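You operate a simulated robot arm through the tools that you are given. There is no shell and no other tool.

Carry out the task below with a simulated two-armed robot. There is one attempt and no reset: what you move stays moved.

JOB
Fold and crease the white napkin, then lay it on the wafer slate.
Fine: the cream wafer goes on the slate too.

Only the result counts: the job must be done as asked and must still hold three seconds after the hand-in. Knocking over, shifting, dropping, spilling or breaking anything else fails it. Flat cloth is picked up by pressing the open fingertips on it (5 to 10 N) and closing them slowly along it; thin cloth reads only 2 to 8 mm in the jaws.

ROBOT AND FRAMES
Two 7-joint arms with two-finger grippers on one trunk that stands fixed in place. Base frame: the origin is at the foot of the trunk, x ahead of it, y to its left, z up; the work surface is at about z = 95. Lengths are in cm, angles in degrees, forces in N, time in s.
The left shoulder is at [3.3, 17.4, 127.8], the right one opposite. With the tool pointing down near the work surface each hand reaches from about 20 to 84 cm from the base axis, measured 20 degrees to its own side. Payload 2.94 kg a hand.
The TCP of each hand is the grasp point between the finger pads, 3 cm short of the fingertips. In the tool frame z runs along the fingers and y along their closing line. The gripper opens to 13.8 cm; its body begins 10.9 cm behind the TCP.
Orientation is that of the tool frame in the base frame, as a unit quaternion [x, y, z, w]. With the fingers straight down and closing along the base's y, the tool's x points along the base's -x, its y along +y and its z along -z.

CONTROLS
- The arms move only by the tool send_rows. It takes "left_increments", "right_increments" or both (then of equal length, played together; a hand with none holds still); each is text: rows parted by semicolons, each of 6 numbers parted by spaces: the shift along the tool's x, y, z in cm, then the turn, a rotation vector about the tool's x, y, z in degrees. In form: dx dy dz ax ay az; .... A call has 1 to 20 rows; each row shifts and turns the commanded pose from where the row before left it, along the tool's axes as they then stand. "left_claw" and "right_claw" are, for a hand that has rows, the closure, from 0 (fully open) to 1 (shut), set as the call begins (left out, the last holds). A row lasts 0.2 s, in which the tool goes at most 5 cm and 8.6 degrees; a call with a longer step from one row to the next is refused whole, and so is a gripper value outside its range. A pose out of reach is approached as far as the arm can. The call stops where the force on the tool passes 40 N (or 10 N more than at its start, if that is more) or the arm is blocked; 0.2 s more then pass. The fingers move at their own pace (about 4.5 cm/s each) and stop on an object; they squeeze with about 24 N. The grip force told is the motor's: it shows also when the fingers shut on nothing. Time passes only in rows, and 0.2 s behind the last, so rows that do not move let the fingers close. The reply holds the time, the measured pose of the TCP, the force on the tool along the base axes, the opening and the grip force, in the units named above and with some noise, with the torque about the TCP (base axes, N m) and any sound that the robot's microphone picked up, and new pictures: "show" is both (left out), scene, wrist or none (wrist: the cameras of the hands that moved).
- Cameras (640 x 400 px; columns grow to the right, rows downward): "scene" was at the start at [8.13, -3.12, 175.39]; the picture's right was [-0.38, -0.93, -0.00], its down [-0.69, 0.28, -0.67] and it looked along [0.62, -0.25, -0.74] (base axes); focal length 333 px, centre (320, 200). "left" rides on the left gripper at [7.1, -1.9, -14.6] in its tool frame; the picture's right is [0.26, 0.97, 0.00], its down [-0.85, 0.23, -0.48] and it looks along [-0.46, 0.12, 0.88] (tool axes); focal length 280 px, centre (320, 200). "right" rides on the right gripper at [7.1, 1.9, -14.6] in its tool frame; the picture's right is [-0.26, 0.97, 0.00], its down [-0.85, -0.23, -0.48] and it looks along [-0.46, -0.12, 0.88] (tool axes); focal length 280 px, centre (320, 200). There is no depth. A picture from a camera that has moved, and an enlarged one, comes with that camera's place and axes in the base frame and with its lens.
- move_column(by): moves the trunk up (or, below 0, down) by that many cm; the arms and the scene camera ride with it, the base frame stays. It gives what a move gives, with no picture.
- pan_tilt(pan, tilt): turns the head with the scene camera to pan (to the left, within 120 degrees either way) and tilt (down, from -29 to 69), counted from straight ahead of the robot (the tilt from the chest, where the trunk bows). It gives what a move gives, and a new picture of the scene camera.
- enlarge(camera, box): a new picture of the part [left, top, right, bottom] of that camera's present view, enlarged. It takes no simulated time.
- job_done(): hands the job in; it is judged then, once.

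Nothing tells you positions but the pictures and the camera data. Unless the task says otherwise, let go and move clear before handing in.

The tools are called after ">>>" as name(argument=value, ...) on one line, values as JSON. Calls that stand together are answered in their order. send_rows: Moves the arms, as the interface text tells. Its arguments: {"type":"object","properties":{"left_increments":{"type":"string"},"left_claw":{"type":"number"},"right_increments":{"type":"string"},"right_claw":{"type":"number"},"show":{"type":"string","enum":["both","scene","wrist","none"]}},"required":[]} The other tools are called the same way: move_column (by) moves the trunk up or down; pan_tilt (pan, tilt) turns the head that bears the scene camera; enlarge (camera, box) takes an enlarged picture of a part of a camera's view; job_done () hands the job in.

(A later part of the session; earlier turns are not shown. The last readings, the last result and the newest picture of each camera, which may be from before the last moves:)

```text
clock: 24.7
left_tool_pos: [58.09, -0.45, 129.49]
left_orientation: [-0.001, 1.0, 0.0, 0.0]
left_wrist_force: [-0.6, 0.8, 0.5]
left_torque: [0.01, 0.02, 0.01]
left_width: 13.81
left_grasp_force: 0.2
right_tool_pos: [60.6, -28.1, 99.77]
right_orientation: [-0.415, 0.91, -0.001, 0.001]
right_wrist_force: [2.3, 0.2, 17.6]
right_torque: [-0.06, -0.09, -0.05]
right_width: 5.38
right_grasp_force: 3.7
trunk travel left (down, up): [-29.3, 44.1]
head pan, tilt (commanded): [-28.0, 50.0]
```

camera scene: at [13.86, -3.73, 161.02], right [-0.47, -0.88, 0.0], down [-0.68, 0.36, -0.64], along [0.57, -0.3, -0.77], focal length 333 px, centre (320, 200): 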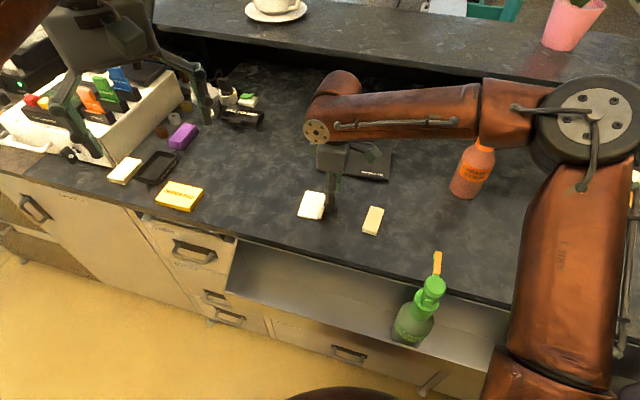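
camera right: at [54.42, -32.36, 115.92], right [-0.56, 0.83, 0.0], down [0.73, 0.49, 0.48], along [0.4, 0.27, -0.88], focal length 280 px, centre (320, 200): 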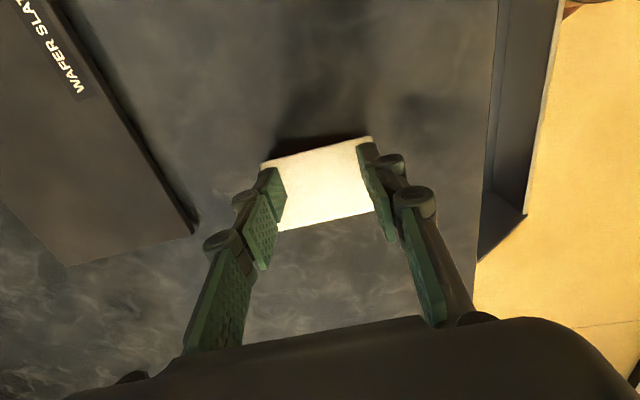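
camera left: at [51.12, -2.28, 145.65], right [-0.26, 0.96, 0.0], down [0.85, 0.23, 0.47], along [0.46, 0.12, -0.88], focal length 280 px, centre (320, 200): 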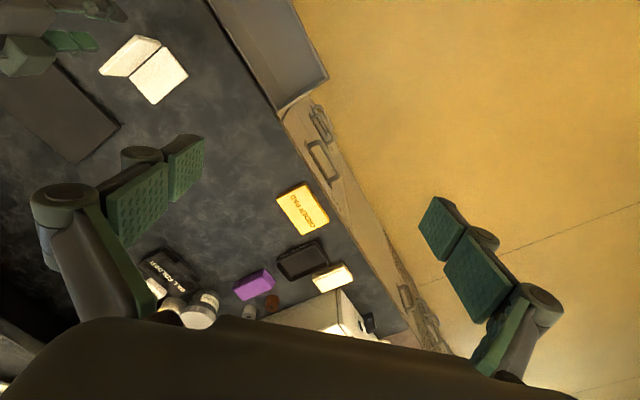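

17.6 N is pressing along the fold line. I'll hold it for about a second, then lift and see whether the fold stays.

>>> send_rows(right_increments="0 0 0 0 0 0; 0 0 0 0 0 0; 0 0 0 0 0 0; 0 0 0 0 0 0; 0 0 0 0 0 0", show="none")

>>> send_rows(right_increments="0 0 -0.3 0 0 0; 0 0 -0.7 0 0 0; 0 0 -1.5 0 0 0; 0 0 -2 0 0 0; 0 0 -2 0 0 0; 0 0 0 0 0 0", show="both")

>>> enlarge(camera="left", box=[40, 0, 240, 130])

>>> enlarge(camera="scene", box=[280, 140, 400, 240])

```text
clock: 25.9
left_tool_pos: [57.94, -0.49, 129.45]
left_orientation: [0.0, 1.0, 0.0, 0.0]
left_wrist_force: [-0.5, 0.6, -0.4]
left_torque: [0.02, -0.03, 0.02]
left_width: 13.81
left_grasp_force: 0.1
right_tool_pos: [60.7, -28.11, 99.69]
right_orientation: [-0.414, 0.91, 0.0, 0.001]
right_wrist_force: [2.7, -0.3, 23.4]
right_torque: [-0.08, -0.15, 0.01]
right_width: 5.26
right_grasp_force: 5.6
trunk travel left (down, up): [-29.3, 44.1]
head pan, tilt (commanded): [-28.0, 50.0]
```

```text
clock: 27.3
left_tool_pos: [58.09, -0.43, 129.26]
left_orientation: [-0.001, 1.0, 0.0, 0.0]
left_wrist_force: [-0.3, -0.9, -0.6]
left_torque: [0.02, -0.02, 0.03]
left_width: 13.78
left_grasp_force: 0.1
right_tool_pos: [60.67, -28.21, 106.04]
right_orientation: [-0.415, 0.91, 0.0, 0.0]
right_wrist_force: [-0.6, -0.6, 0.3]
right_torque: [0.02, 0.01, 0.02]
right_width: 5.23
right_grasp_force: 0.0
trunk travel left (down, up): [-29.3, 44.1]
head pan, tilt (commanded): [-28.0, 50.0]
camera scene: at [14.94, -3.74, 159.28], right [-0.47, -0.88, 0.0], down [-0.68, 0.36, -0.64], along [0.57, -0.3, -0.77], focal length 333 px, centre (320, 200)
camera right: at [54.48, -32.32, 120.61], right [-0.56, 0.83, 0.0], down [0.73, 0.49, 0.48], along [0.39, 0.27, -0.88], focal length 280 px, centre (320, 200)
```

scene: 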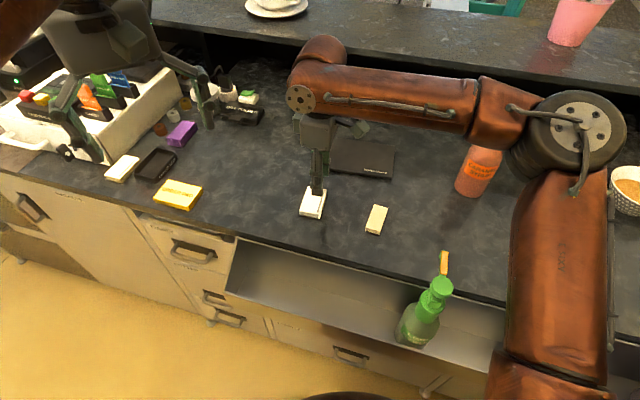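
right: 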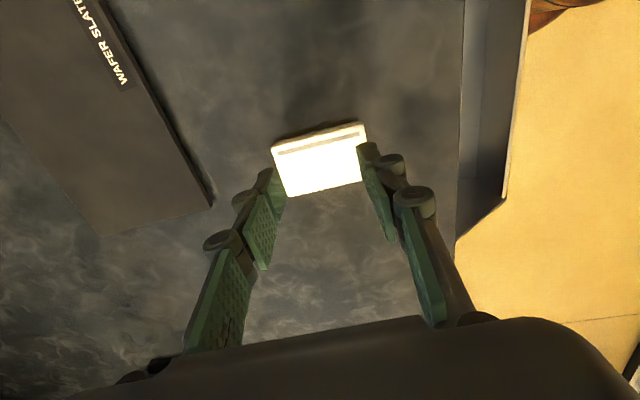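

```text
3.08 times, centred on (140, 65) of left
camera zoom: at [51.09, -2.37, 143.91], right [-0.26, 0.96, 0.0], down [0.85, 0.23, 0.48], along [0.46, 0.13, -0.88], focal length 863 px, centre (874, 615)
```

zoom: 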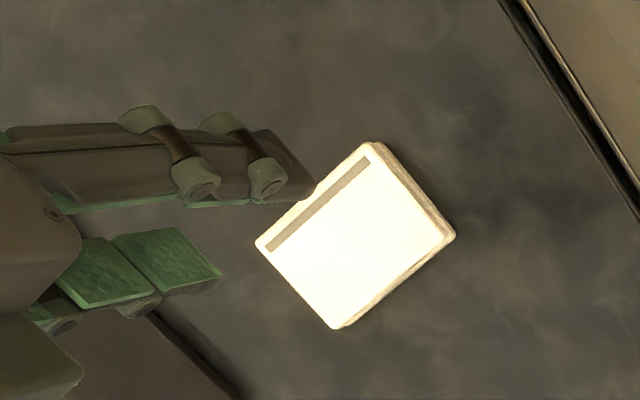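

```text
4.00 times, centred on (340, 190) of scene
camera zoom: at [14.94, -3.74, 159.28], right [-0.47, -0.88, 0.0], down [-0.68, 0.36, -0.64], along [0.57, -0.3, -0.77], focal length 1333 px, centre (240, 240)
```

zoom: 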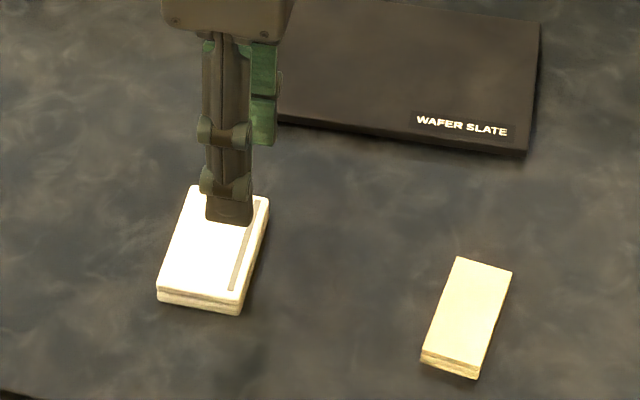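

The fold stayed flat and a crease band has appeared along the fold. I'll compare it with the already creased piece by the change tray to be sure it's complete.

>>> enlarge(camera="left", box=[110, 40, 200, 110])

>>> enlarge(camera="left", box=[280, 230, 380, 310])

>>> enlarge(camera="scene", box=[90, 130, 190, 200])

>>> enlarge(camera="scene", box=[290, 170, 350, 225])

```text
5.71 times, centred on (155, 75) of left
camera zoom: at [51.09, -2.37, 143.91], right [-0.26, 0.96, 0.0], down [0.85, 0.23, 0.48], along [0.46, 0.13, -0.88], focal length 1602 px, centre (1263, 914)
```

zoom: 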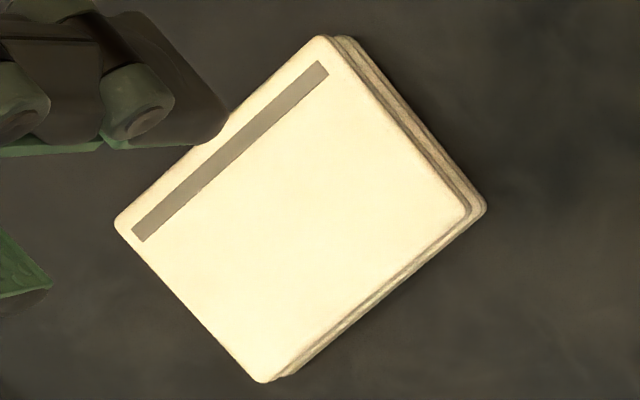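

```text
5.00 times, centred on (330, 270) of left
camera zoom: at [51.09, -2.37, 143.91], right [-0.26, 0.96, 0.0], down [0.85, 0.23, 0.48], along [0.46, 0.13, -0.88], focal length 1402 px, centre (270, -150)
```

zoom: 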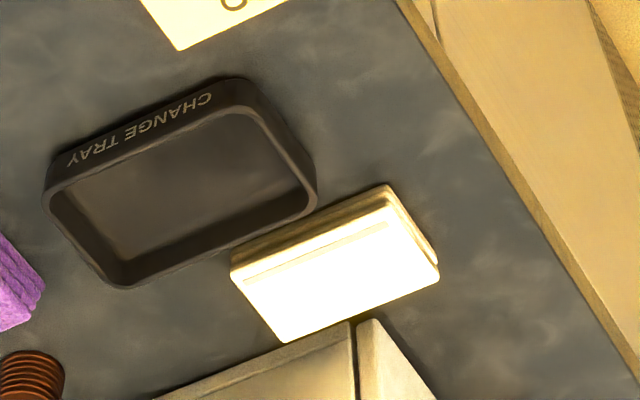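

```text
5.71 times, centred on (140, 165) of scene
camera zoom: at [14.94, -3.74, 159.28], right [-0.47, -0.88, 0.0], down [-0.68, 0.36, -0.64], along [0.57, -0.3, -0.77], focal length 1904 px, centre (1349, 400)
```

zoom: 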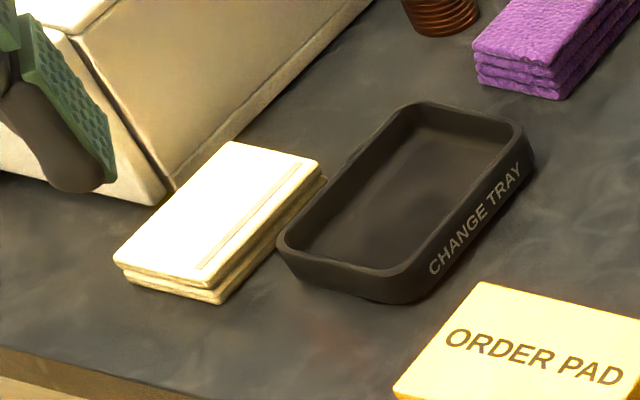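

```text
7.27 times, centred on (320, 198) of scene
camera zoom: at [14.94, -3.74, 159.28], right [-0.47, -0.88, 0.0], down [-0.68, 0.36, -0.64], along [0.57, -0.3, -0.77], focal length 2424 px, centre (320, 218)
```

zoom: 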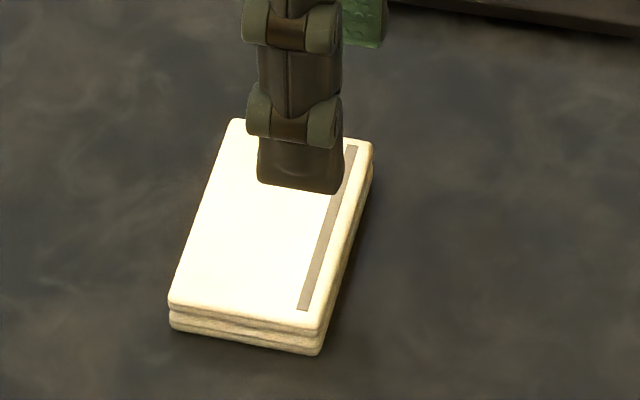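

The pressed fold now shows a full-length grey crease band, which was not there before pressing, so the crease has taken. To grip the napkin near the counter I need more downward reach, so I'll raise the hand and lower the trunk a bit more, checking the surroundings.

>>> send_rows(right_increments="0 0 -3 0 0 0; 0 0 -3 0 0 0; 0 0 -2 0 0 0; 0 0 0 0 0 0", right_claw=0.0, show="none")

>>> pan_tilt(pan=-50, tilt=66)

```text
clock: 28.3
left_tool_pos: [58.22, -0.48, 129.31]
left_orientation: [-0.001, 1.0, 0.0, -0.001]
left_wrist_force: [0.2, -0.4, -0.1]
left_torque: [0.0, 0.02, -0.01]
left_width: 13.83
left_grasp_force: 0.1
right_tool_pos: [60.48, -29.09, 113.14]
right_orientation: [-0.415, 0.91, 0.001, 0.0]
right_wrist_force: [0.3, 0.3, 0.8]
right_torque: [0.0, 0.03, 0.01]
right_width: 13.79
right_grasp_force: 0.1
right hand out of reach, approached as far as the arm can: row 2, 3
trunk travel left (down, up): [-29.3, 44.1]
head pan, tilt (commanded): [-28.0, 50.0]
```

```text
clock: 29.2
left_tool_pos: [58.2, -0.44, 129.26]
left_orientation: [-0.001, 1.0, 0.0, 0.0]
left_wrist_force: [-1.0, 0.5, 0.3]
left_torque: [0.01, 0.02, 0.01]
left_width: 13.79
left_grasp_force: 0.0
right_tool_pos: [60.27, -29.22, 113.11]
right_orientation: [-0.415, 0.91, -0.001, -0.001]
right_wrist_force: [0.3, -0.1, 0.2]
right_torque: [-0.02, 0.0, 0.02]
right_width: 13.81
right_grasp_force: 0.1
trunk travel left (down, up): [-29.3, 44.1]
head pan, tilt (commanded): [-50.0, 66.0]
camera scene: at [11.95, -4.66, 157.37], right [-0.77, -0.64, 0.0], down [-0.59, 0.7, -0.41], along [0.26, -0.31, -0.91], focal length 333 px, centre (320, 200)
```

scene: 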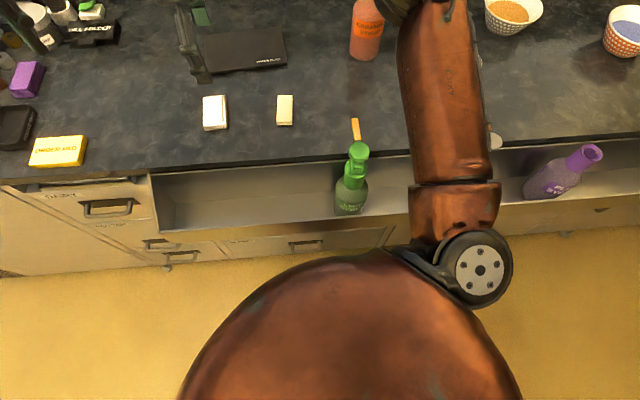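

Raising was limited too, so the right arm is near its inward limit here. Leaning the hand about its closing line (wrist outward, fingers pointing slightly inward) should gain room while both fingertips stay level, so I'll tilt 20° and see.

>>> send_rows(right_increments="0 0 0.5 0 -7 0; 0 0 0.5 0 -7 0; 0 0 0.5 0 -6 0; 0 0 0 0 0 0", right_claw=0.0, show="wrist")

>>> pan_tilt(pan=-28, tilt=50)

```text
clock: 30.2
left_tool_pos: [58.1, -0.52, 129.35]
left_orientation: [-0.001, 1.0, 0.0, -0.001]
left_wrist_force: [0.0, -0.1, 0.1]
left_torque: [0.01, -0.03, -0.03]
left_width: 13.81
left_grasp_force: 0.1
right_tool_pos: [60.36, -28.91, 111.75]
right_orientation: [-0.409, 0.896, 0.073, 0.158]
right_wrist_force: [0.5, 0.4, -0.4]
right_torque: [0.01, 0.02, -0.02]
right_width: 13.8
right_grasp_force: 0.1
trunk travel left (down, up): [-29.3, 44.1]
head pan, tilt (commanded): [-50.0, 66.0]
camera right: at [51.23, -36.63, 123.08], right [-0.57, 0.82, 0.09], down [0.59, 0.33, 0.74], along [0.57, 0.47, -0.67], focal length 280 px, centre (320, 200)
```

right: 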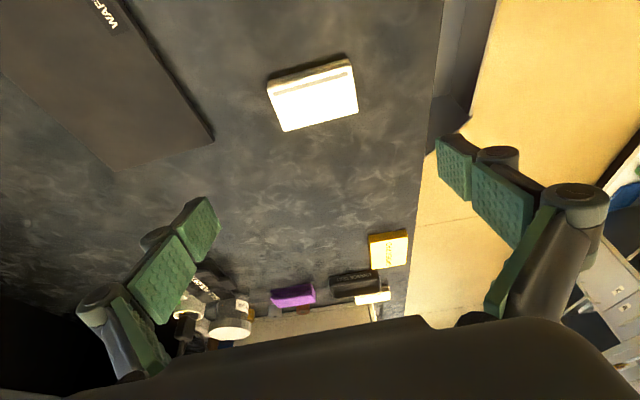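

```text
clock: 31.1
left_tool_pos: [58.03, -0.59, 129.35]
left_orientation: [-0.002, 1.0, 0.0, 0.0]
left_wrist_force: [-0.6, 0.7, -0.4]
left_torque: [0.04, -0.01, 0.0]
left_width: 13.79
left_grasp_force: 0.0
right_tool_pos: [60.35, -29.1, 111.75]
right_orientation: [-0.408, 0.896, 0.072, 0.158]
right_wrist_force: [-0.8, -0.1, 0.0]
right_torque: [0.02, -0.02, -0.02]
right_width: 13.8
right_grasp_force: 0.1
trunk travel left (down, up): [-29.3, 44.1]
head pan, tilt (commanded): [-28.0, 50.0]
camera scene: at [14.92, -3.74, 159.28], right [-0.47, -0.88, 0.0], down [-0.68, 0.36, -0.64], along [0.57, -0.3, -0.77], focal length 333 px, centre (320, 200)
```

scene: 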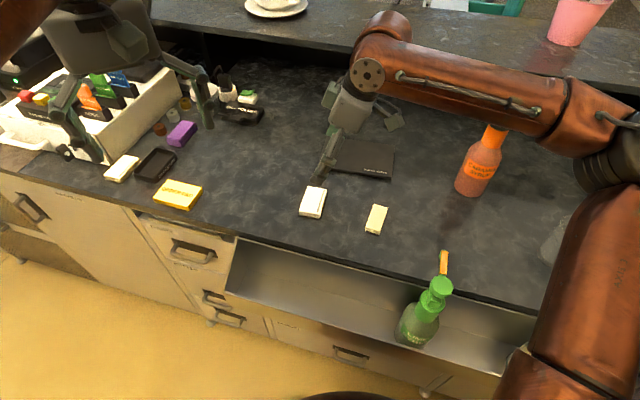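

The tilted pose is fully reachable. The napkin centre is about (62.0,-26.9) and it hasn't moved; I'll come down over it with the fingers wide open, stopping a few cm above the counter to check alignment.

>>> send_rows(right_increments="0.395 0.03 2.345 0 0 0; 0.395 0.03 2.345 0 0 0; 0.395 0.03 2.345 0 0 0; 0.395 0.03 2.345 0 0 0; 0 0 0 0 0 0", right_claw=0.0, show="both")

>>> enlarge(camera="left", box=[40, 0, 240, 130])

>>> enlarge(camera="scene", box=[260, 120, 420, 240])

```text
clock: 32.3
left_tool_pos: [58.11, -0.54, 129.45]
left_orientation: [0.0, 1.0, -0.001, 0.001]
left_wrist_force: [0.6, -0.2, -0.2]
left_torque: [0.02, 0.0, 0.02]
left_width: 13.8
left_grasp_force: 0.1
right_tool_pos: [61.29, -27.61, 102.37]
right_orientation: [-0.408, 0.896, 0.072, 0.158]
right_wrist_force: [-0.1, 0.3, -0.5]
right_torque: [0.0, -0.01, 0.01]
right_width: 13.77
right_grasp_force: 0.1
trunk travel left (down, up): [-29.3, 44.1]
head pan, tilt (commanded): [-28.0, 50.0]
camera scene: at [14.88, -3.74, 159.29], right [-0.47, -0.88, 0.0], down [-0.68, 0.36, -0.64], along [0.57, -0.3, -0.77], focal length 333 px, centre (320, 200)
camera right: at [52.26, -35.25, 113.74], right [-0.57, 0.82, 0.09], down [0.59, 0.33, 0.74], along [0.57, 0.47, -0.67], focal length 280 px, centre (320, 200)
```

scene: 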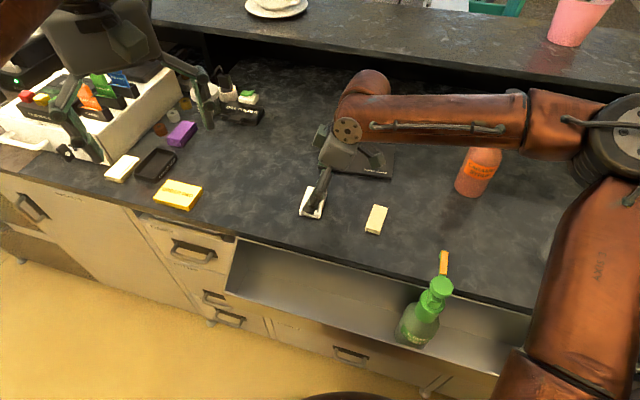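
right: 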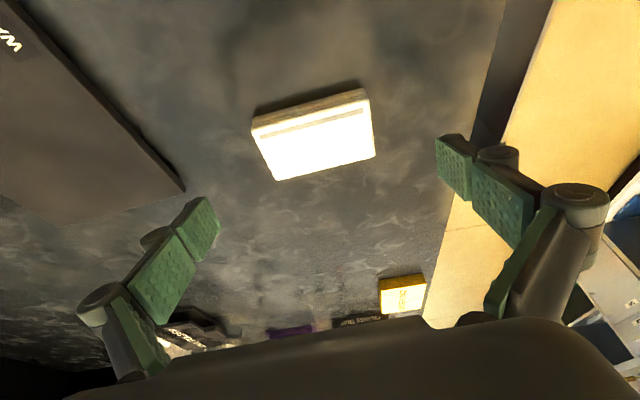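

```text
3.08 times, centred on (140, 65) of left
camera zoom: at [51.04, -2.37, 143.94], right [-0.26, 0.96, 0.0], down [0.85, 0.23, 0.48], along [0.46, 0.13, -0.88], focal length 863 px, centre (874, 615)
```

zoom: 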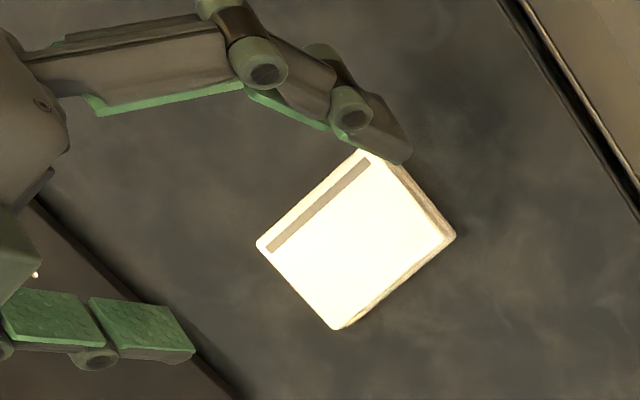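

```text
3.33 times, centred on (340, 180) of scene
camera zoom: at [14.88, -3.74, 159.29], right [-0.47, -0.88, 0.0], down [-0.68, 0.36, -0.64], along [0.57, -0.3, -0.77], focal length 1111 px, centre (253, 267)
```

zoom: 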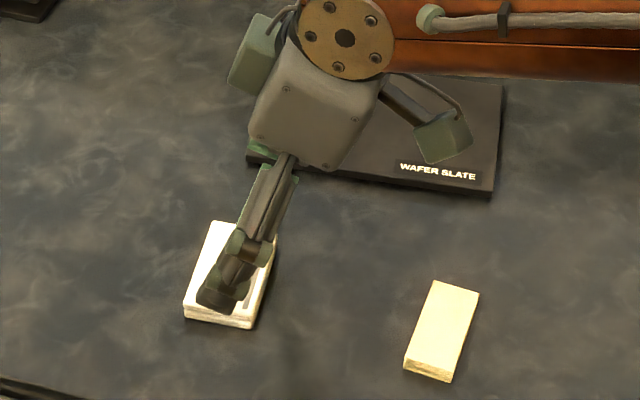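

Alignment is good: the napkin sits centred between the open fingers. I'll lower most of the remaining distance and then close in small steps watching the force.

>>> send_rows(right_increments="0.342 0 0.94 0 0 0; 0.342 0 0.94 0 0 0; 0.342 0 0.94 0 0 0; 0.068 0 0.188 0 0 0; 0 0 0 0 0 0", right_claw=0.0, show="wrist")

>>> enlarge(camera="left", box=[40, 0, 240, 130])

>>> enlarge(camera="scene", box=[280, 150, 360, 220])

```text
clock: 33.5
left_tool_pos: [58.11, -0.52, 129.52]
left_orientation: [-0.001, 1.0, 0.0, 0.0]
left_wrist_force: [-0.2, 1.3, -0.3]
left_torque: [0.02, -0.01, 0.0]
left_width: 13.81
left_grasp_force: 0.1
right_tool_pos: [61.49, -27.79, 99.22]
right_orientation: [-0.409, 0.896, 0.072, 0.157]
right_wrist_force: [0.1, 0.8, -0.5]
right_torque: [-0.03, -0.01, 0.02]
right_width: 13.82
right_grasp_force: 0.1
trunk travel left (down, up): [-29.3, 44.1]
head pan, tilt (commanded): [-28.0, 50.0]
camera right: at [52.25, -35.33, 110.57], right [-0.57, 0.82, 0.09], down [0.59, 0.33, 0.74], along [0.57, 0.47, -0.67], focal length 280 px, centre (320, 200)
```

right: 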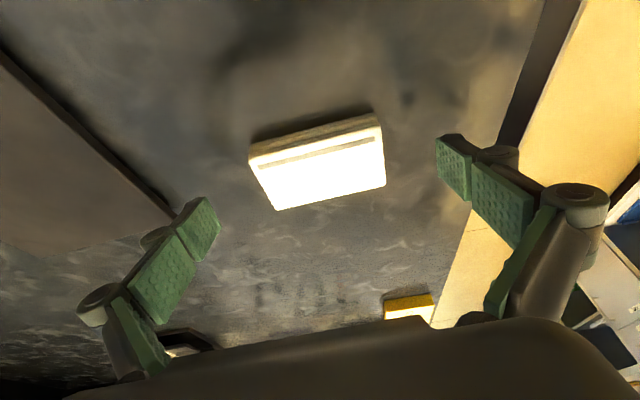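

```text
3.08 times, centred on (140, 65) of left
camera zoom: at [51.08, -2.37, 143.92], right [-0.26, 0.96, 0.0], down [0.85, 0.23, 0.48], along [0.46, 0.13, -0.88], focal length 863 px, centre (874, 615)
```

zoom: 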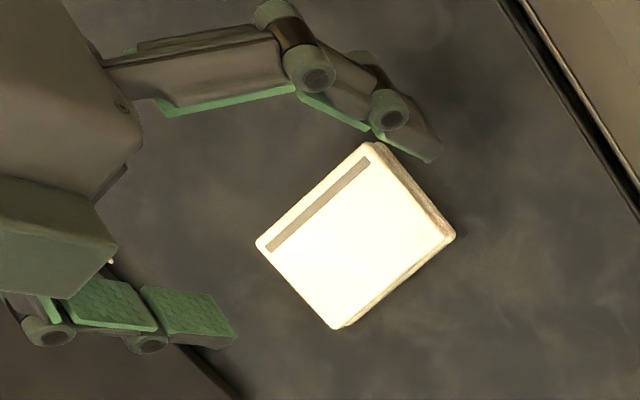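

```text
5.71 times, centred on (320, 185) of scene
camera zoom: at [14.92, -3.74, 159.29], right [-0.47, -0.88, 0.0], down [-0.68, 0.36, -0.64], along [0.57, -0.3, -0.77], focal length 1904 px, centre (320, 286)
```

zoom: 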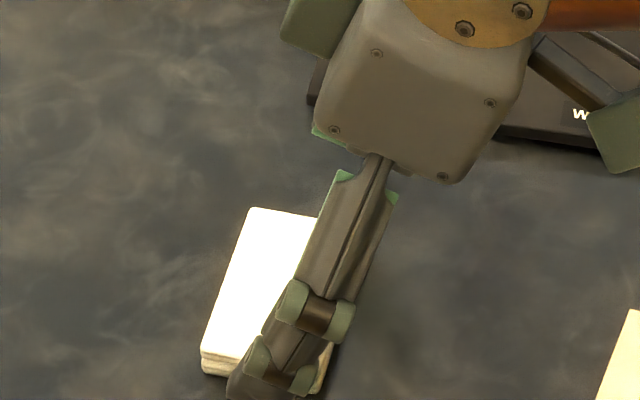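

No contact yet, tips roughly at the height of the napkin's top. I'll lower another 0.6 cm.

>>> send_rows(right_increments="0.0684 0 0.188 0 0 0; 0.0684 0 0.188 0 0 0; 0.0684 0 0.188 0 0 0; 0 0 0 0 0 0", right_claw=0.0, show="none")

```text
clock: 34.5
left_tool_pos: [58.11, -0.53, 129.35]
left_orientation: [0.0, 1.0, 0.0, -0.001]
left_wrist_force: [0.0, 0.4, 0.4]
left_torque: [0.01, -0.01, -0.02]
left_width: 13.81
left_grasp_force: 0.0
right_tool_pos: [61.25, -27.66, 98.6]
right_orientation: [-0.409, 0.896, 0.072, 0.158]
right_wrist_force: [-0.4, -0.5, -0.4]
right_torque: [-0.01, 0.03, -0.03]
right_width: 13.79
right_grasp_force: 0.0
trunk travel left (down, up): [-29.3, 44.1]
head pan, tilt (commanded): [-28.0, 50.0]
```

Still free. I'll close partway first to be sure the tips don't dip into the counter, then grip.

>>> send_rows(right_increments="0 0 0 0 0 0; 0 0 0 0 0 0; 0 0 0 0 0 0", right_claw=0.3, show="wrist")

>>> enlarge(camera="left", box=[40, 0, 240, 130])

```text
clock: 35.3
left_tool_pos: [58.19, -0.58, 129.37]
left_orientation: [-0.001, 1.0, 0.0, 0.0]
left_wrist_force: [-0.1, 0.0, 0.4]
left_torque: [0.02, -0.01, 0.0]
left_width: 13.79
left_grasp_force: 0.1
right_tool_pos: [61.36, -27.82, 98.5]
right_orientation: [-0.408, 0.896, 0.072, 0.158]
right_wrist_force: [-0.2, -0.7, -0.8]
right_torque: [0.0, -0.02, 0.02]
right_width: 9.65
right_grasp_force: 0.1
trunk travel left (down, up): [-29.3, 44.1]
head pan, tilt (commanded): [-28.0, 50.0]
camera right: at [52.2, -35.3, 109.93], right [-0.57, 0.82, 0.09], down [0.59, 0.33, 0.74], along [0.57, 0.47, -0.67], focal length 280 px, centre (320, 200)
```

right: 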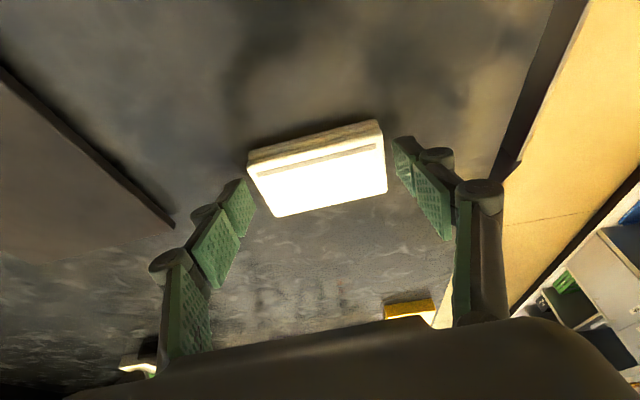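

```text
3.08 times, centred on (140, 65) of left
camera zoom: at [51.07, -2.37, 143.92], right [-0.26, 0.96, 0.0], down [0.85, 0.23, 0.48], along [0.46, 0.13, -0.88], focal length 863 px, centre (874, 615)
```

zoom: 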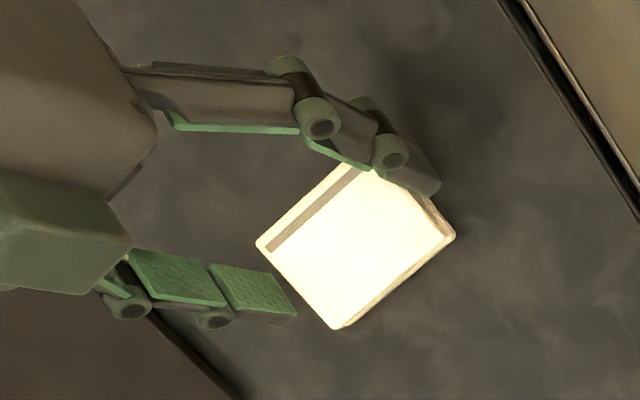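

The tips clear the counter and straddle the napkin's two ends. I'll lower 0.2 cm more and grip.

>>> send_rows(right_increments="0.0684 0 0.188 0 0 0; 0 0 0 0 0 0", right_claw=0.3, show="none")

>>> send_rows(right_increments="0 0 0 0 0 0; 0 0 0 0 0 0; 0 0 0 0 0 0; 0 0 0 0 0 0", right_claw=0.5, show="wrist")

```text
clock: 35.9
left_tool_pos: [58.11, -0.56, 129.45]
left_orientation: [0.0, 1.0, 0.0, 0.0]
left_wrist_force: [-0.1, -0.8, -0.3]
left_torque: [0.01, 0.02, 0.03]
left_width: 13.77
left_grasp_force: 0.2
right_tool_pos: [61.35, -27.76, 98.4]
right_orientation: [-0.408, 0.896, 0.072, 0.158]
right_wrist_force: [-0.2, -0.4, -0.2]
right_torque: [-0.04, 0.0, 0.0]
right_width: 9.66
right_grasp_force: 0.0
trunk travel left (down, up): [-29.3, 44.1]
head pan, tilt (commanded): [-28.0, 50.0]
```

```text
clock: 36.9
left_tool_pos: [58.15, -0.5, 129.31]
left_orientation: [-0.001, 1.0, 0.0, 0.0]
left_wrist_force: [0.8, 0.4, -0.2]
left_torque: [-0.03, 0.0, 0.01]
left_width: 13.81
left_grasp_force: 0.1
right_tool_pos: [61.3, -27.74, 98.48]
right_orientation: [-0.409, 0.896, 0.072, 0.158]
right_wrist_force: [-0.6, -0.7, 1.1]
right_torque: [0.05, 0.09, 0.02]
right_width: 8.33
right_grasp_force: 24.4
trunk travel left (down, up): [-29.3, 44.1]
head pan, tilt (commanded): [-28.0, 50.0]
camera right: at [52.19, -35.33, 109.75], right [-0.57, 0.82, 0.09], down [0.59, 0.33, 0.74], along [0.57, 0.47, -0.67], focal length 280 px, centre (320, 200)
```

right: 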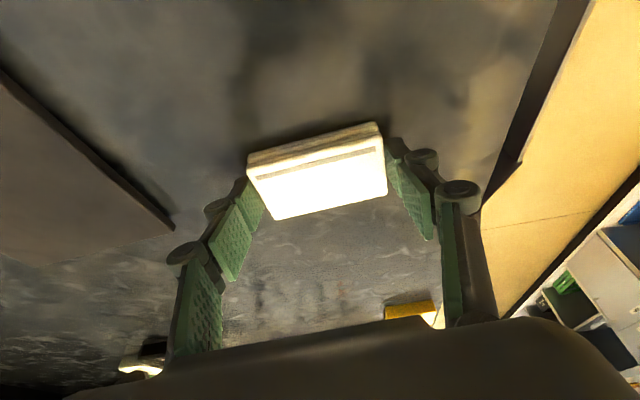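

The napkin is gripped (8.33 cm between the jaws, 24 N). I'll lift it straight up slowly and check that it stays folded.

>>> send_rows(right_increments="-0.17 0 -0.47 0 0 0; -0.17 0 -0.47 0 0 0; -0.342 0 -0.94 0 0 0; -0.342 0 -0.94 0 0 0; -0.342 0 -0.94 0 0 0; -0.342 0 -0.94 0 0 0; -0.342 0 -0.94 0 0 0; 0 0 0 0 0 0", right_claw=0.5, show="both")

>>> enlarge(camera="left", box=[40, 0, 240, 130])

>>> enlarge(camera="scene", box=[260, 120, 420, 240])

```text
clock: 38.7
left_tool_pos: [58.16, -0.5, 129.28]
left_orientation: [-0.001, 1.0, -0.001, 0.001]
left_wrist_force: [0.1, 0.3, -0.3]
left_torque: [-0.02, 0.03, 0.0]
left_width: 13.8
left_grasp_force: 0.0
right_tool_pos: [61.22, -27.56, 104.25]
right_orientation: [-0.408, 0.896, 0.073, 0.158]
right_wrist_force: [0.7, 0.0, -0.2]
right_torque: [0.02, 0.01, 0.01]
right_width: 6.89
right_grasp_force: 0.0
trunk travel left (down, up): [-29.3, 44.1]
head pan, tilt (commanded): [-28.0, 50.0]
camera scene: at [14.93, -3.74, 159.28], right [-0.47, -0.88, 0.0], down [-0.68, 0.36, -0.64], along [0.57, -0.3, -0.77], focal length 333 px, centre (320, 200)
camera right: at [52.13, -35.29, 115.71], right [-0.57, 0.82, 0.09], down [0.59, 0.33, 0.74], along [0.57, 0.47, -0.67], focal length 280 px, centre (320, 200)
```

scene: 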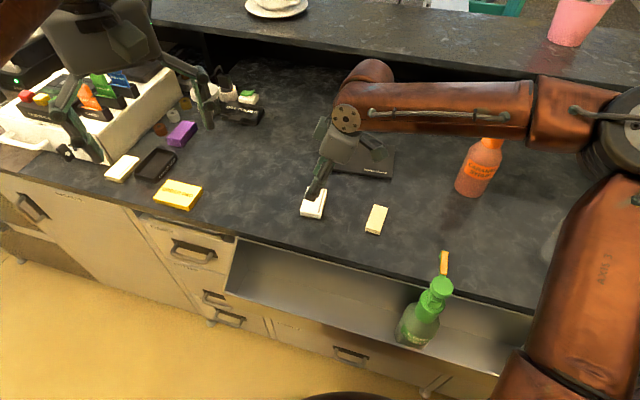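
right: 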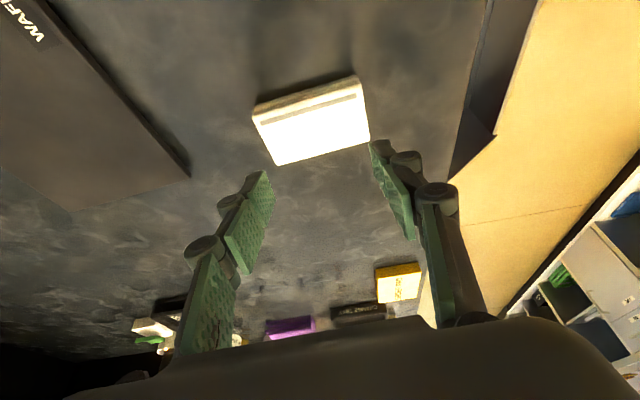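

```text
3.08 times, centred on (140, 65) of left
camera zoom: at [51.08, -2.37, 143.91], right [-0.26, 0.96, 0.0], down [0.85, 0.23, 0.48], along [0.46, 0.13, -0.88], focal length 863 px, centre (874, 615)
```

zoom: 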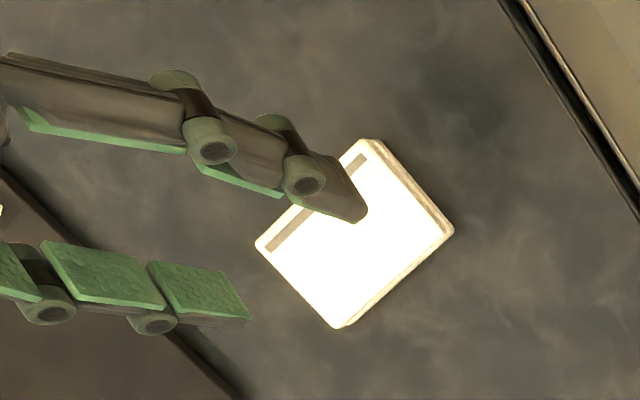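

```text
3.33 times, centred on (340, 180) of scene
camera zoom: at [14.93, -3.74, 159.28], right [-0.47, -0.88, 0.0], down [-0.68, 0.36, -0.64], along [0.57, -0.3, -0.77], focal length 1111 px, centre (253, 267)
```

zoom: 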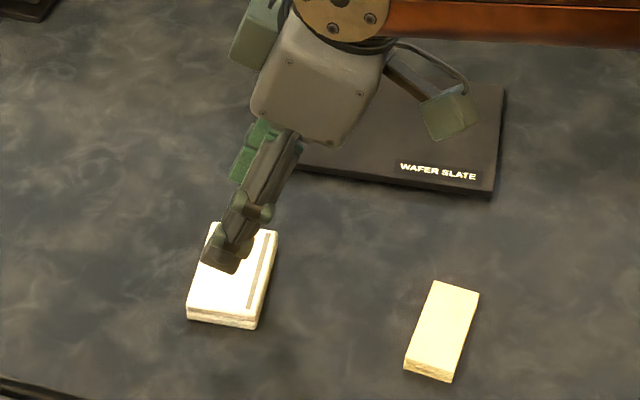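

The grip slipped off on lifting; the napkin stayed put, still folded, so the tips weren't low enough on its ends. I'll reopen slightly, go back down, and this time lower until the fingertips just touch the counter.

>>> send_rows(right_increments="0 0 0 0 0 0; 0 0 0 0 0 0; 0.342 0 0.94 0 0 0; 0.342 0 0.94 0 0 0; 0.342 0 0.94 0 0 0; 0.342 0 0.94 0 0 0; 0.342 0 0.94 0 0 0; 0.274 0 0.752 0 0 0; 0.0684 0 0.188 0 0 0; 0 0 0 0 0 0", right_claw=0.27, show="none")

>>> send_rows(right_increments="0.0342 0 0.094 0 0 0; 0.0342 0 0.094 0 0 0; 0 0 0 0 0 0", show="none")

```text
clock: 40.9
left_tool_pos: [58.11, -0.55, 129.36]
left_orientation: [-0.001, 1.0, 0.0, 0.0]
left_wrist_force: [0.1, -0.6, -0.4]
left_torque: [0.02, 0.0, 0.02]
left_width: 13.79
left_grasp_force: 0.1
right_tool_pos: [61.35, -27.78, 98.33]
right_orientation: [-0.409, 0.896, 0.073, 0.158]
right_wrist_force: [0.1, -0.5, -0.2]
right_torque: [0.02, 0.02, -0.01]
right_width: 10.07
right_grasp_force: 0.1
trunk travel left (down, up): [-29.3, 44.1]
head pan, tilt (commanded): [-28.0, 50.0]
```

```text
clock: 41.7
left_tool_pos: [58.14, -0.56, 129.39]
left_orientation: [0.0, 1.0, 0.0, 0.0]
left_wrist_force: [0.0, 0.4, -0.1]
left_torque: [0.02, 0.03, 0.02]
left_width: 13.78
left_grasp_force: 0.0
right_tool_pos: [61.4, -27.73, 98.2]
right_orientation: [-0.409, 0.896, 0.072, 0.157]
right_wrist_force: [0.1, 0.2, 0.5]
right_torque: [0.0, -0.04, 0.0]
right_width: 10.06
right_grasp_force: 0.1
trunk travel left (down, up): [-29.3, 44.1]
head pan, tilt (commanded): [-28.0, 50.0]
```

No contact yet at 98.2. I'll continue down in 0.1 cm steps.

>>> send_rows(right_increments="0.0342 0 0.094 0 0 0; 0.0342 0 0.094 0 0 0; 0 0 0 0 0 0", show="none")

>>> send_rows(right_increments="0.0342 0 0.094 0 0 0; 0 0 0 0 0 0", show="wrist")

>>> enlarge(camera="left", box=[40, 0, 240, 130])

>>> enlarge(camera="scene", box=[280, 160, 350, 220])

```text
clock: 42.5
left_tool_pos: [58.17, -0.5, 129.24]
left_orientation: [0.0, 1.0, 0.0, 0.0]
left_wrist_force: [-0.1, 0.4, 0.2]
left_torque: [0.0, -0.01, -0.03]
left_width: 13.81
left_grasp_force: 0.1
right_tool_pos: [61.4, -27.72, 97.89]
right_orientation: [-0.409, 0.896, 0.072, 0.157]
right_wrist_force: [1.3, -0.4, -0.1]
right_torque: [0.02, -0.03, 0.0]
right_width: 10.07
right_grasp_force: 0.1
trunk travel left (down, up): [-29.3, 44.1]
head pan, tilt (commanded): [-28.0, 50.0]
```

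```text
clock: 43.1
left_tool_pos: [58.16, -0.51, 129.35]
left_orientation: [0.0, 1.0, 0.0, 0.0]
left_wrist_force: [0.2, -0.4, -0.1]
left_torque: [0.01, -0.02, 0.0]
left_width: 13.82
left_grasp_force: 0.2
right_tool_pos: [61.32, -27.62, 97.94]
right_orientation: [-0.408, 0.896, 0.073, 0.158]
right_wrist_force: [-0.5, -0.9, -0.5]
right_torque: [-0.01, -0.01, -0.03]
right_width: 10.08
right_grasp_force: 0.0
trunk travel left (down, up): [-29.3, 44.1]
head pan, tilt (commanded): [-28.0, 50.0]
camera right: at [52.19, -35.25, 109.28], right [-0.57, 0.82, 0.09], down [0.59, 0.33, 0.74], along [0.57, 0.47, -0.67], focal length 280 px, centre (320, 200)
```

right: 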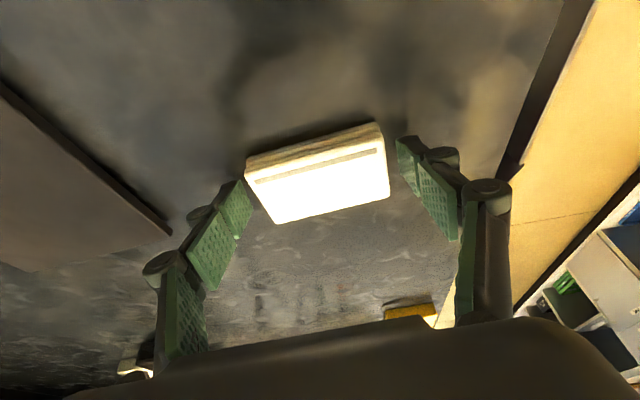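

```text
3.08 times, centred on (140, 65) of left
camera zoom: at [51.07, -2.37, 143.92], right [-0.26, 0.96, 0.0], down [0.85, 0.23, 0.48], along [0.46, 0.13, -0.88], focal length 863 px, centre (874, 615)
```

zoom: 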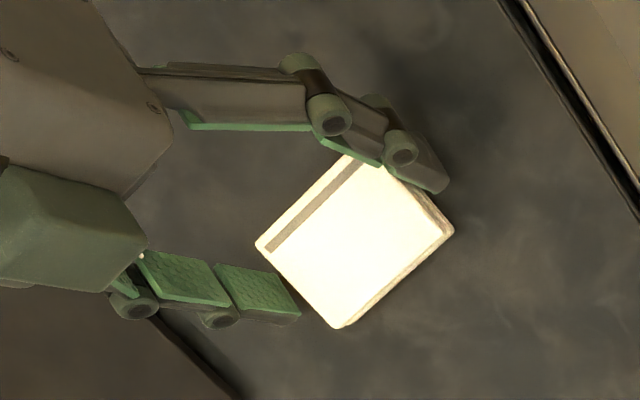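

```text
6.67 times, centred on (315, 190) of scene
camera zoom: at [14.91, -3.73, 159.29], right [-0.47, -0.88, 0.0], down [-0.68, 0.36, -0.64], along [0.57, -0.3, -0.77], focal length 2222 px, centre (353, 267)
```

zoom: 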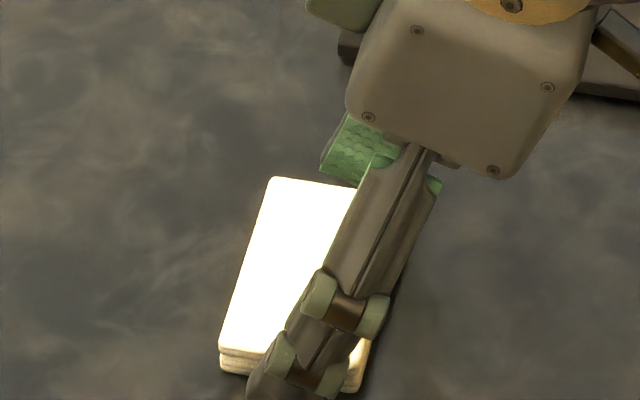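

Still no contact at 97.9. I'll keep going down gently.

>>> send_rows(right_increments="0.0342 0 0.094 0 0 0; 0.0342 0 0.094 0 0 0; 0 0 0 0 0 0", show="none")

>>> send_rows(right_increments="0.0342 0 0.094 0 0 0; 0.0342 0 0.094 0 0 0; 0 0 0 0 0 0", show="none")

```text
clock: 43.9
left_tool_pos: [58.13, -0.55, 129.39]
left_orientation: [0.0, 1.0, 0.0, 0.001]
left_wrist_force: [-0.2, 0.3, 0.4]
left_torque: [-0.02, 0.01, -0.03]
left_width: 13.81
left_grasp_force: 0.0
right_tool_pos: [61.35, -27.67, 97.8]
right_orientation: [-0.409, 0.896, 0.072, 0.158]
right_wrist_force: [0.0, -0.1, 0.2]
right_torque: [-0.02, 0.02, 0.02]
right_width: 10.08
right_grasp_force: 0.1
trunk travel left (down, up): [-29.3, 44.1]
head pan, tilt (commanded): [-28.0, 50.0]
```

```text
clock: 44.7
left_tool_pos: [58.16, -0.46, 129.34]
left_orientation: [-0.001, 1.0, 0.0, 0.0]
left_wrist_force: [0.1, 0.3, 0.0]
left_torque: [-0.01, 0.0, 0.03]
left_width: 13.79
left_grasp_force: 0.1
right_tool_pos: [61.33, -27.72, 97.59]
right_orientation: [-0.409, 0.896, 0.073, 0.157]
right_wrist_force: [0.7, -0.9, -0.1]
right_torque: [-0.02, -0.02, 0.0]
right_width: 10.09
right_grasp_force: 0.0
trunk travel left (down, up): [-29.3, 44.1]
head pan, tilt (commanded): [-28.0, 50.0]
```

>>> send_rows(right_increments="0.0342 0 0.094 0 0 0; 0.0342 0 0.094 0 0 0; 0 0 0 0 0 0", show="none")

>>> send_rows(right_increments="0.0342 0 0.094 0 0 0; 0 0 0 0 0 0", show="wrist")

>>> enlarge(camera="right", box=[180, 100, 480, 290])

>>> enlarge(camera="left", box=[90, 20, 200, 110])

```text
clock: 45.5
left_tool_pos: [58.19, -0.49, 129.49]
left_orientation: [-0.001, 1.0, -0.001, 0.0]
left_wrist_force: [0.9, -0.3, 0.8]
left_torque: [-0.01, -0.04, -0.02]
left_width: 13.8
left_grasp_force: 0.1
right_tool_pos: [61.26, -27.59, 97.64]
right_orientation: [-0.408, 0.896, 0.073, 0.159]
right_wrist_force: [-0.2, -0.5, 5.2]
right_torque: [-0.03, 0.01, -0.03]
right_width: 10.2
right_grasp_force: 1.2
trunk travel left (down, up): [-29.3, 44.1]
head pan, tilt (commanded): [-28.0, 50.0]
```

```text
clock: 46.1
left_tool_pos: [58.1, -0.42, 129.53]
left_orientation: [0.0, 1.0, 0.0, 0.0]
left_wrist_force: [-0.7, -1.1, -0.6]
left_torque: [0.0, 0.01, -0.01]
left_width: 13.8
left_grasp_force: 0.1
right_tool_pos: [61.25, -27.61, 97.48]
right_orientation: [-0.408, 0.896, 0.072, 0.159]
right_wrist_force: [-3.1, -2.1, 19.1]
right_torque: [0.11, 0.42, 0.06]
right_width: 10.12
right_grasp_force: 9.8
trunk travel left (down, up): [-29.3, 44.1]
head pan, tilt (commanded): [-28.0, 50.0]
camera right: at [52.14, -35.24, 108.79], right [-0.57, 0.82, 0.09], down [0.59, 0.33, 0.74], along [0.58, 0.47, -0.67], focal length 280 px, centre (320, 200)
```

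right: 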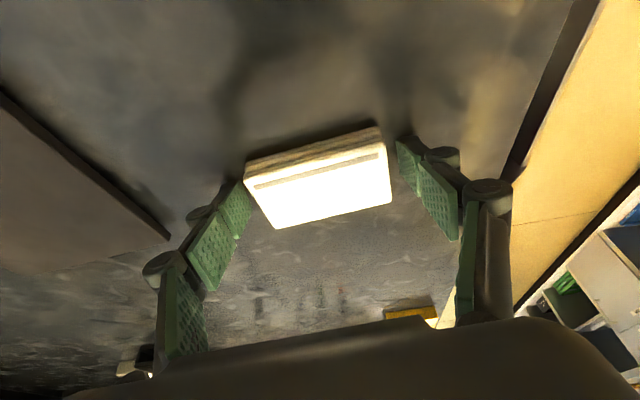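

```text
2.11 times, centred on (330, 195) of right
camera zoom: at [52.14, -35.24, 108.79], right [-0.57, 0.82, 0.09], down [0.59, 0.33, 0.74], along [0.58, 0.47, -0.67], focal length 590 px, centre (299, 210)
```

zoom: 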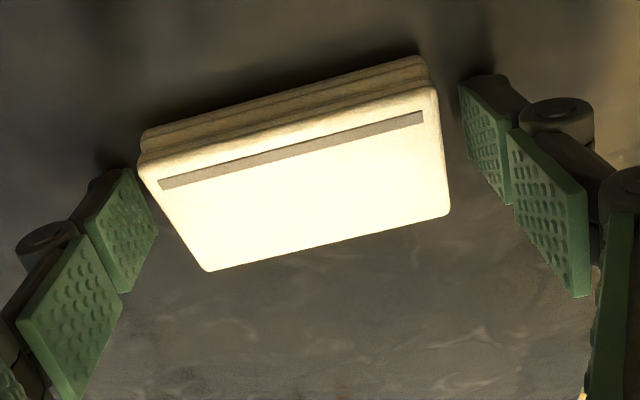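

```text
4.44 times, centred on (145, 65) of left
camera zoom: at [50.93, -2.32, 143.99], right [-0.26, 0.96, 0.0], down [0.85, 0.23, 0.48], along [0.46, 0.12, -0.88], focal length 1246 px, centre (1098, 800)
```

zoom: 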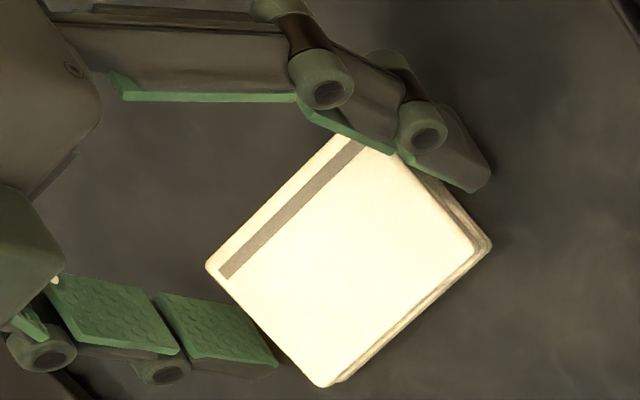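

The tips touched the counter (commanded z ≈ 97.4). I'll ease up 0.15 cm and close on the napkin fully.

>>> send_rows(right_increments="-0.0342 0 -0.094 0 0 0; -0.0342 0 -0.094 0 0 0; 0 0 0 0 0 0", right_claw=0.27, show="none")

>>> send_rows(right_increments="0 0 0 0 0 0; 0 0 0 0 0 0; 0 0 0 0 0 0; 0 0 0 0 0 0; 0 0 0 0 0 0", right_claw=0.6, show="wrist")

>>> enlarge(camera="right", box=[180, 100, 480, 290])

>>> enlarge(camera="left", box=[90, 20, 200, 110])

```text
clock: 46.9
left_tool_pos: [58.2, -0.32, 129.43]
left_orientation: [-0.001, 1.0, 0.0, 0.001]
left_wrist_force: [0.3, 0.4, -0.3]
left_torque: [-0.02, 0.0, 0.03]
left_width: 13.82
left_grasp_force: 0.0
right_tool_pos: [61.3, -27.74, 97.48]
right_orientation: [-0.408, 0.896, 0.073, 0.158]
right_wrist_force: [-1.3, 3.0, 8.2]
right_torque: [0.06, 0.05, -0.05]
right_width: 10.15
right_grasp_force: 3.0
trunk travel left (down, up): [-29.3, 44.1]
head pan, tilt (commanded): [-28.0, 50.0]
```

```text
clock: 48.1
left_tool_pos: [57.75, -0.4, 129.51]
left_orientation: [-0.002, 1.0, -0.001, 0.001]
left_wrist_force: [-0.1, 0.4, 0.1]
left_torque: [0.0, -0.01, 0.0]
left_width: 13.8
left_grasp_force: 0.1
right_tool_pos: [61.11, -27.55, 97.81]
right_orientation: [-0.409, 0.896, 0.071, 0.16]
right_wrist_force: [-10.4, 1.9, 32.1]
right_torque: [0.8, 1.18, 0.15]
right_width: 8.34
right_grasp_force: 24.1
trunk travel left (down, up): [-29.3, 44.1]
head pan, tilt (commanded): [-28.0, 50.0]
camera right: at [51.97, -35.19, 109.12], right [-0.57, 0.82, 0.09], down [0.59, 0.33, 0.74], along [0.58, 0.47, -0.67], focal length 280 px, centre (320, 200)
```

right: 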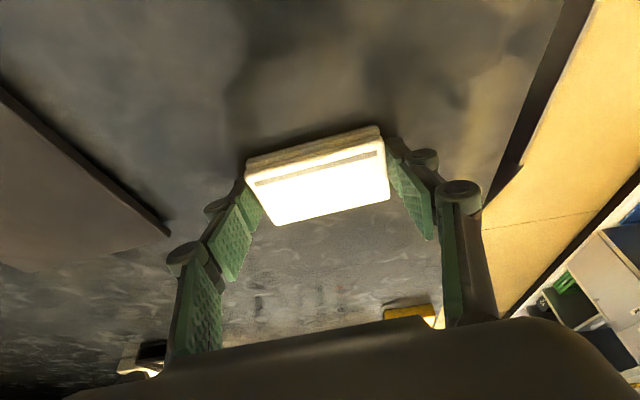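

```text
2.11 times, centred on (330, 195) of right
camera zoom: at [51.97, -35.19, 109.12], right [-0.57, 0.82, 0.09], down [0.59, 0.33, 0.74], along [0.58, 0.47, -0.67], focal length 590 px, centre (299, 210)
```

zoom: 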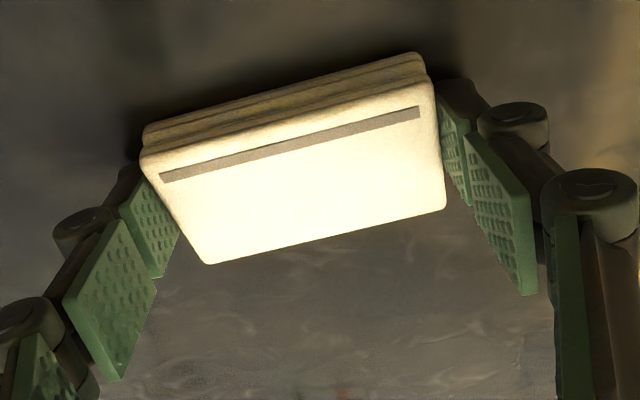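

```text
4.44 times, centred on (145, 65) of left
camera zoom: at [50.68, -2.21, 144.1], right [-0.26, 0.96, 0.0], down [0.85, 0.23, 0.48], along [0.46, 0.12, -0.88], focal length 1246 px, centre (1098, 800)
```

zoom: 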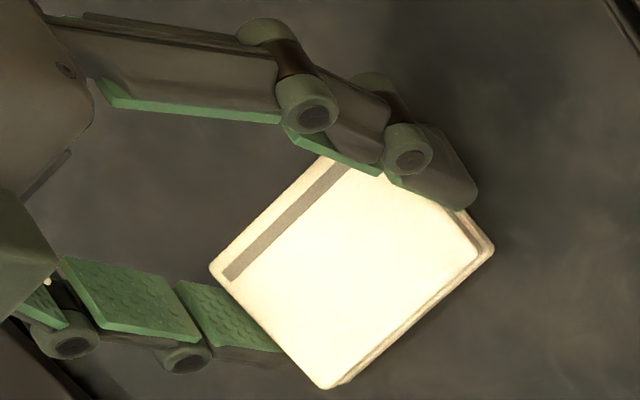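

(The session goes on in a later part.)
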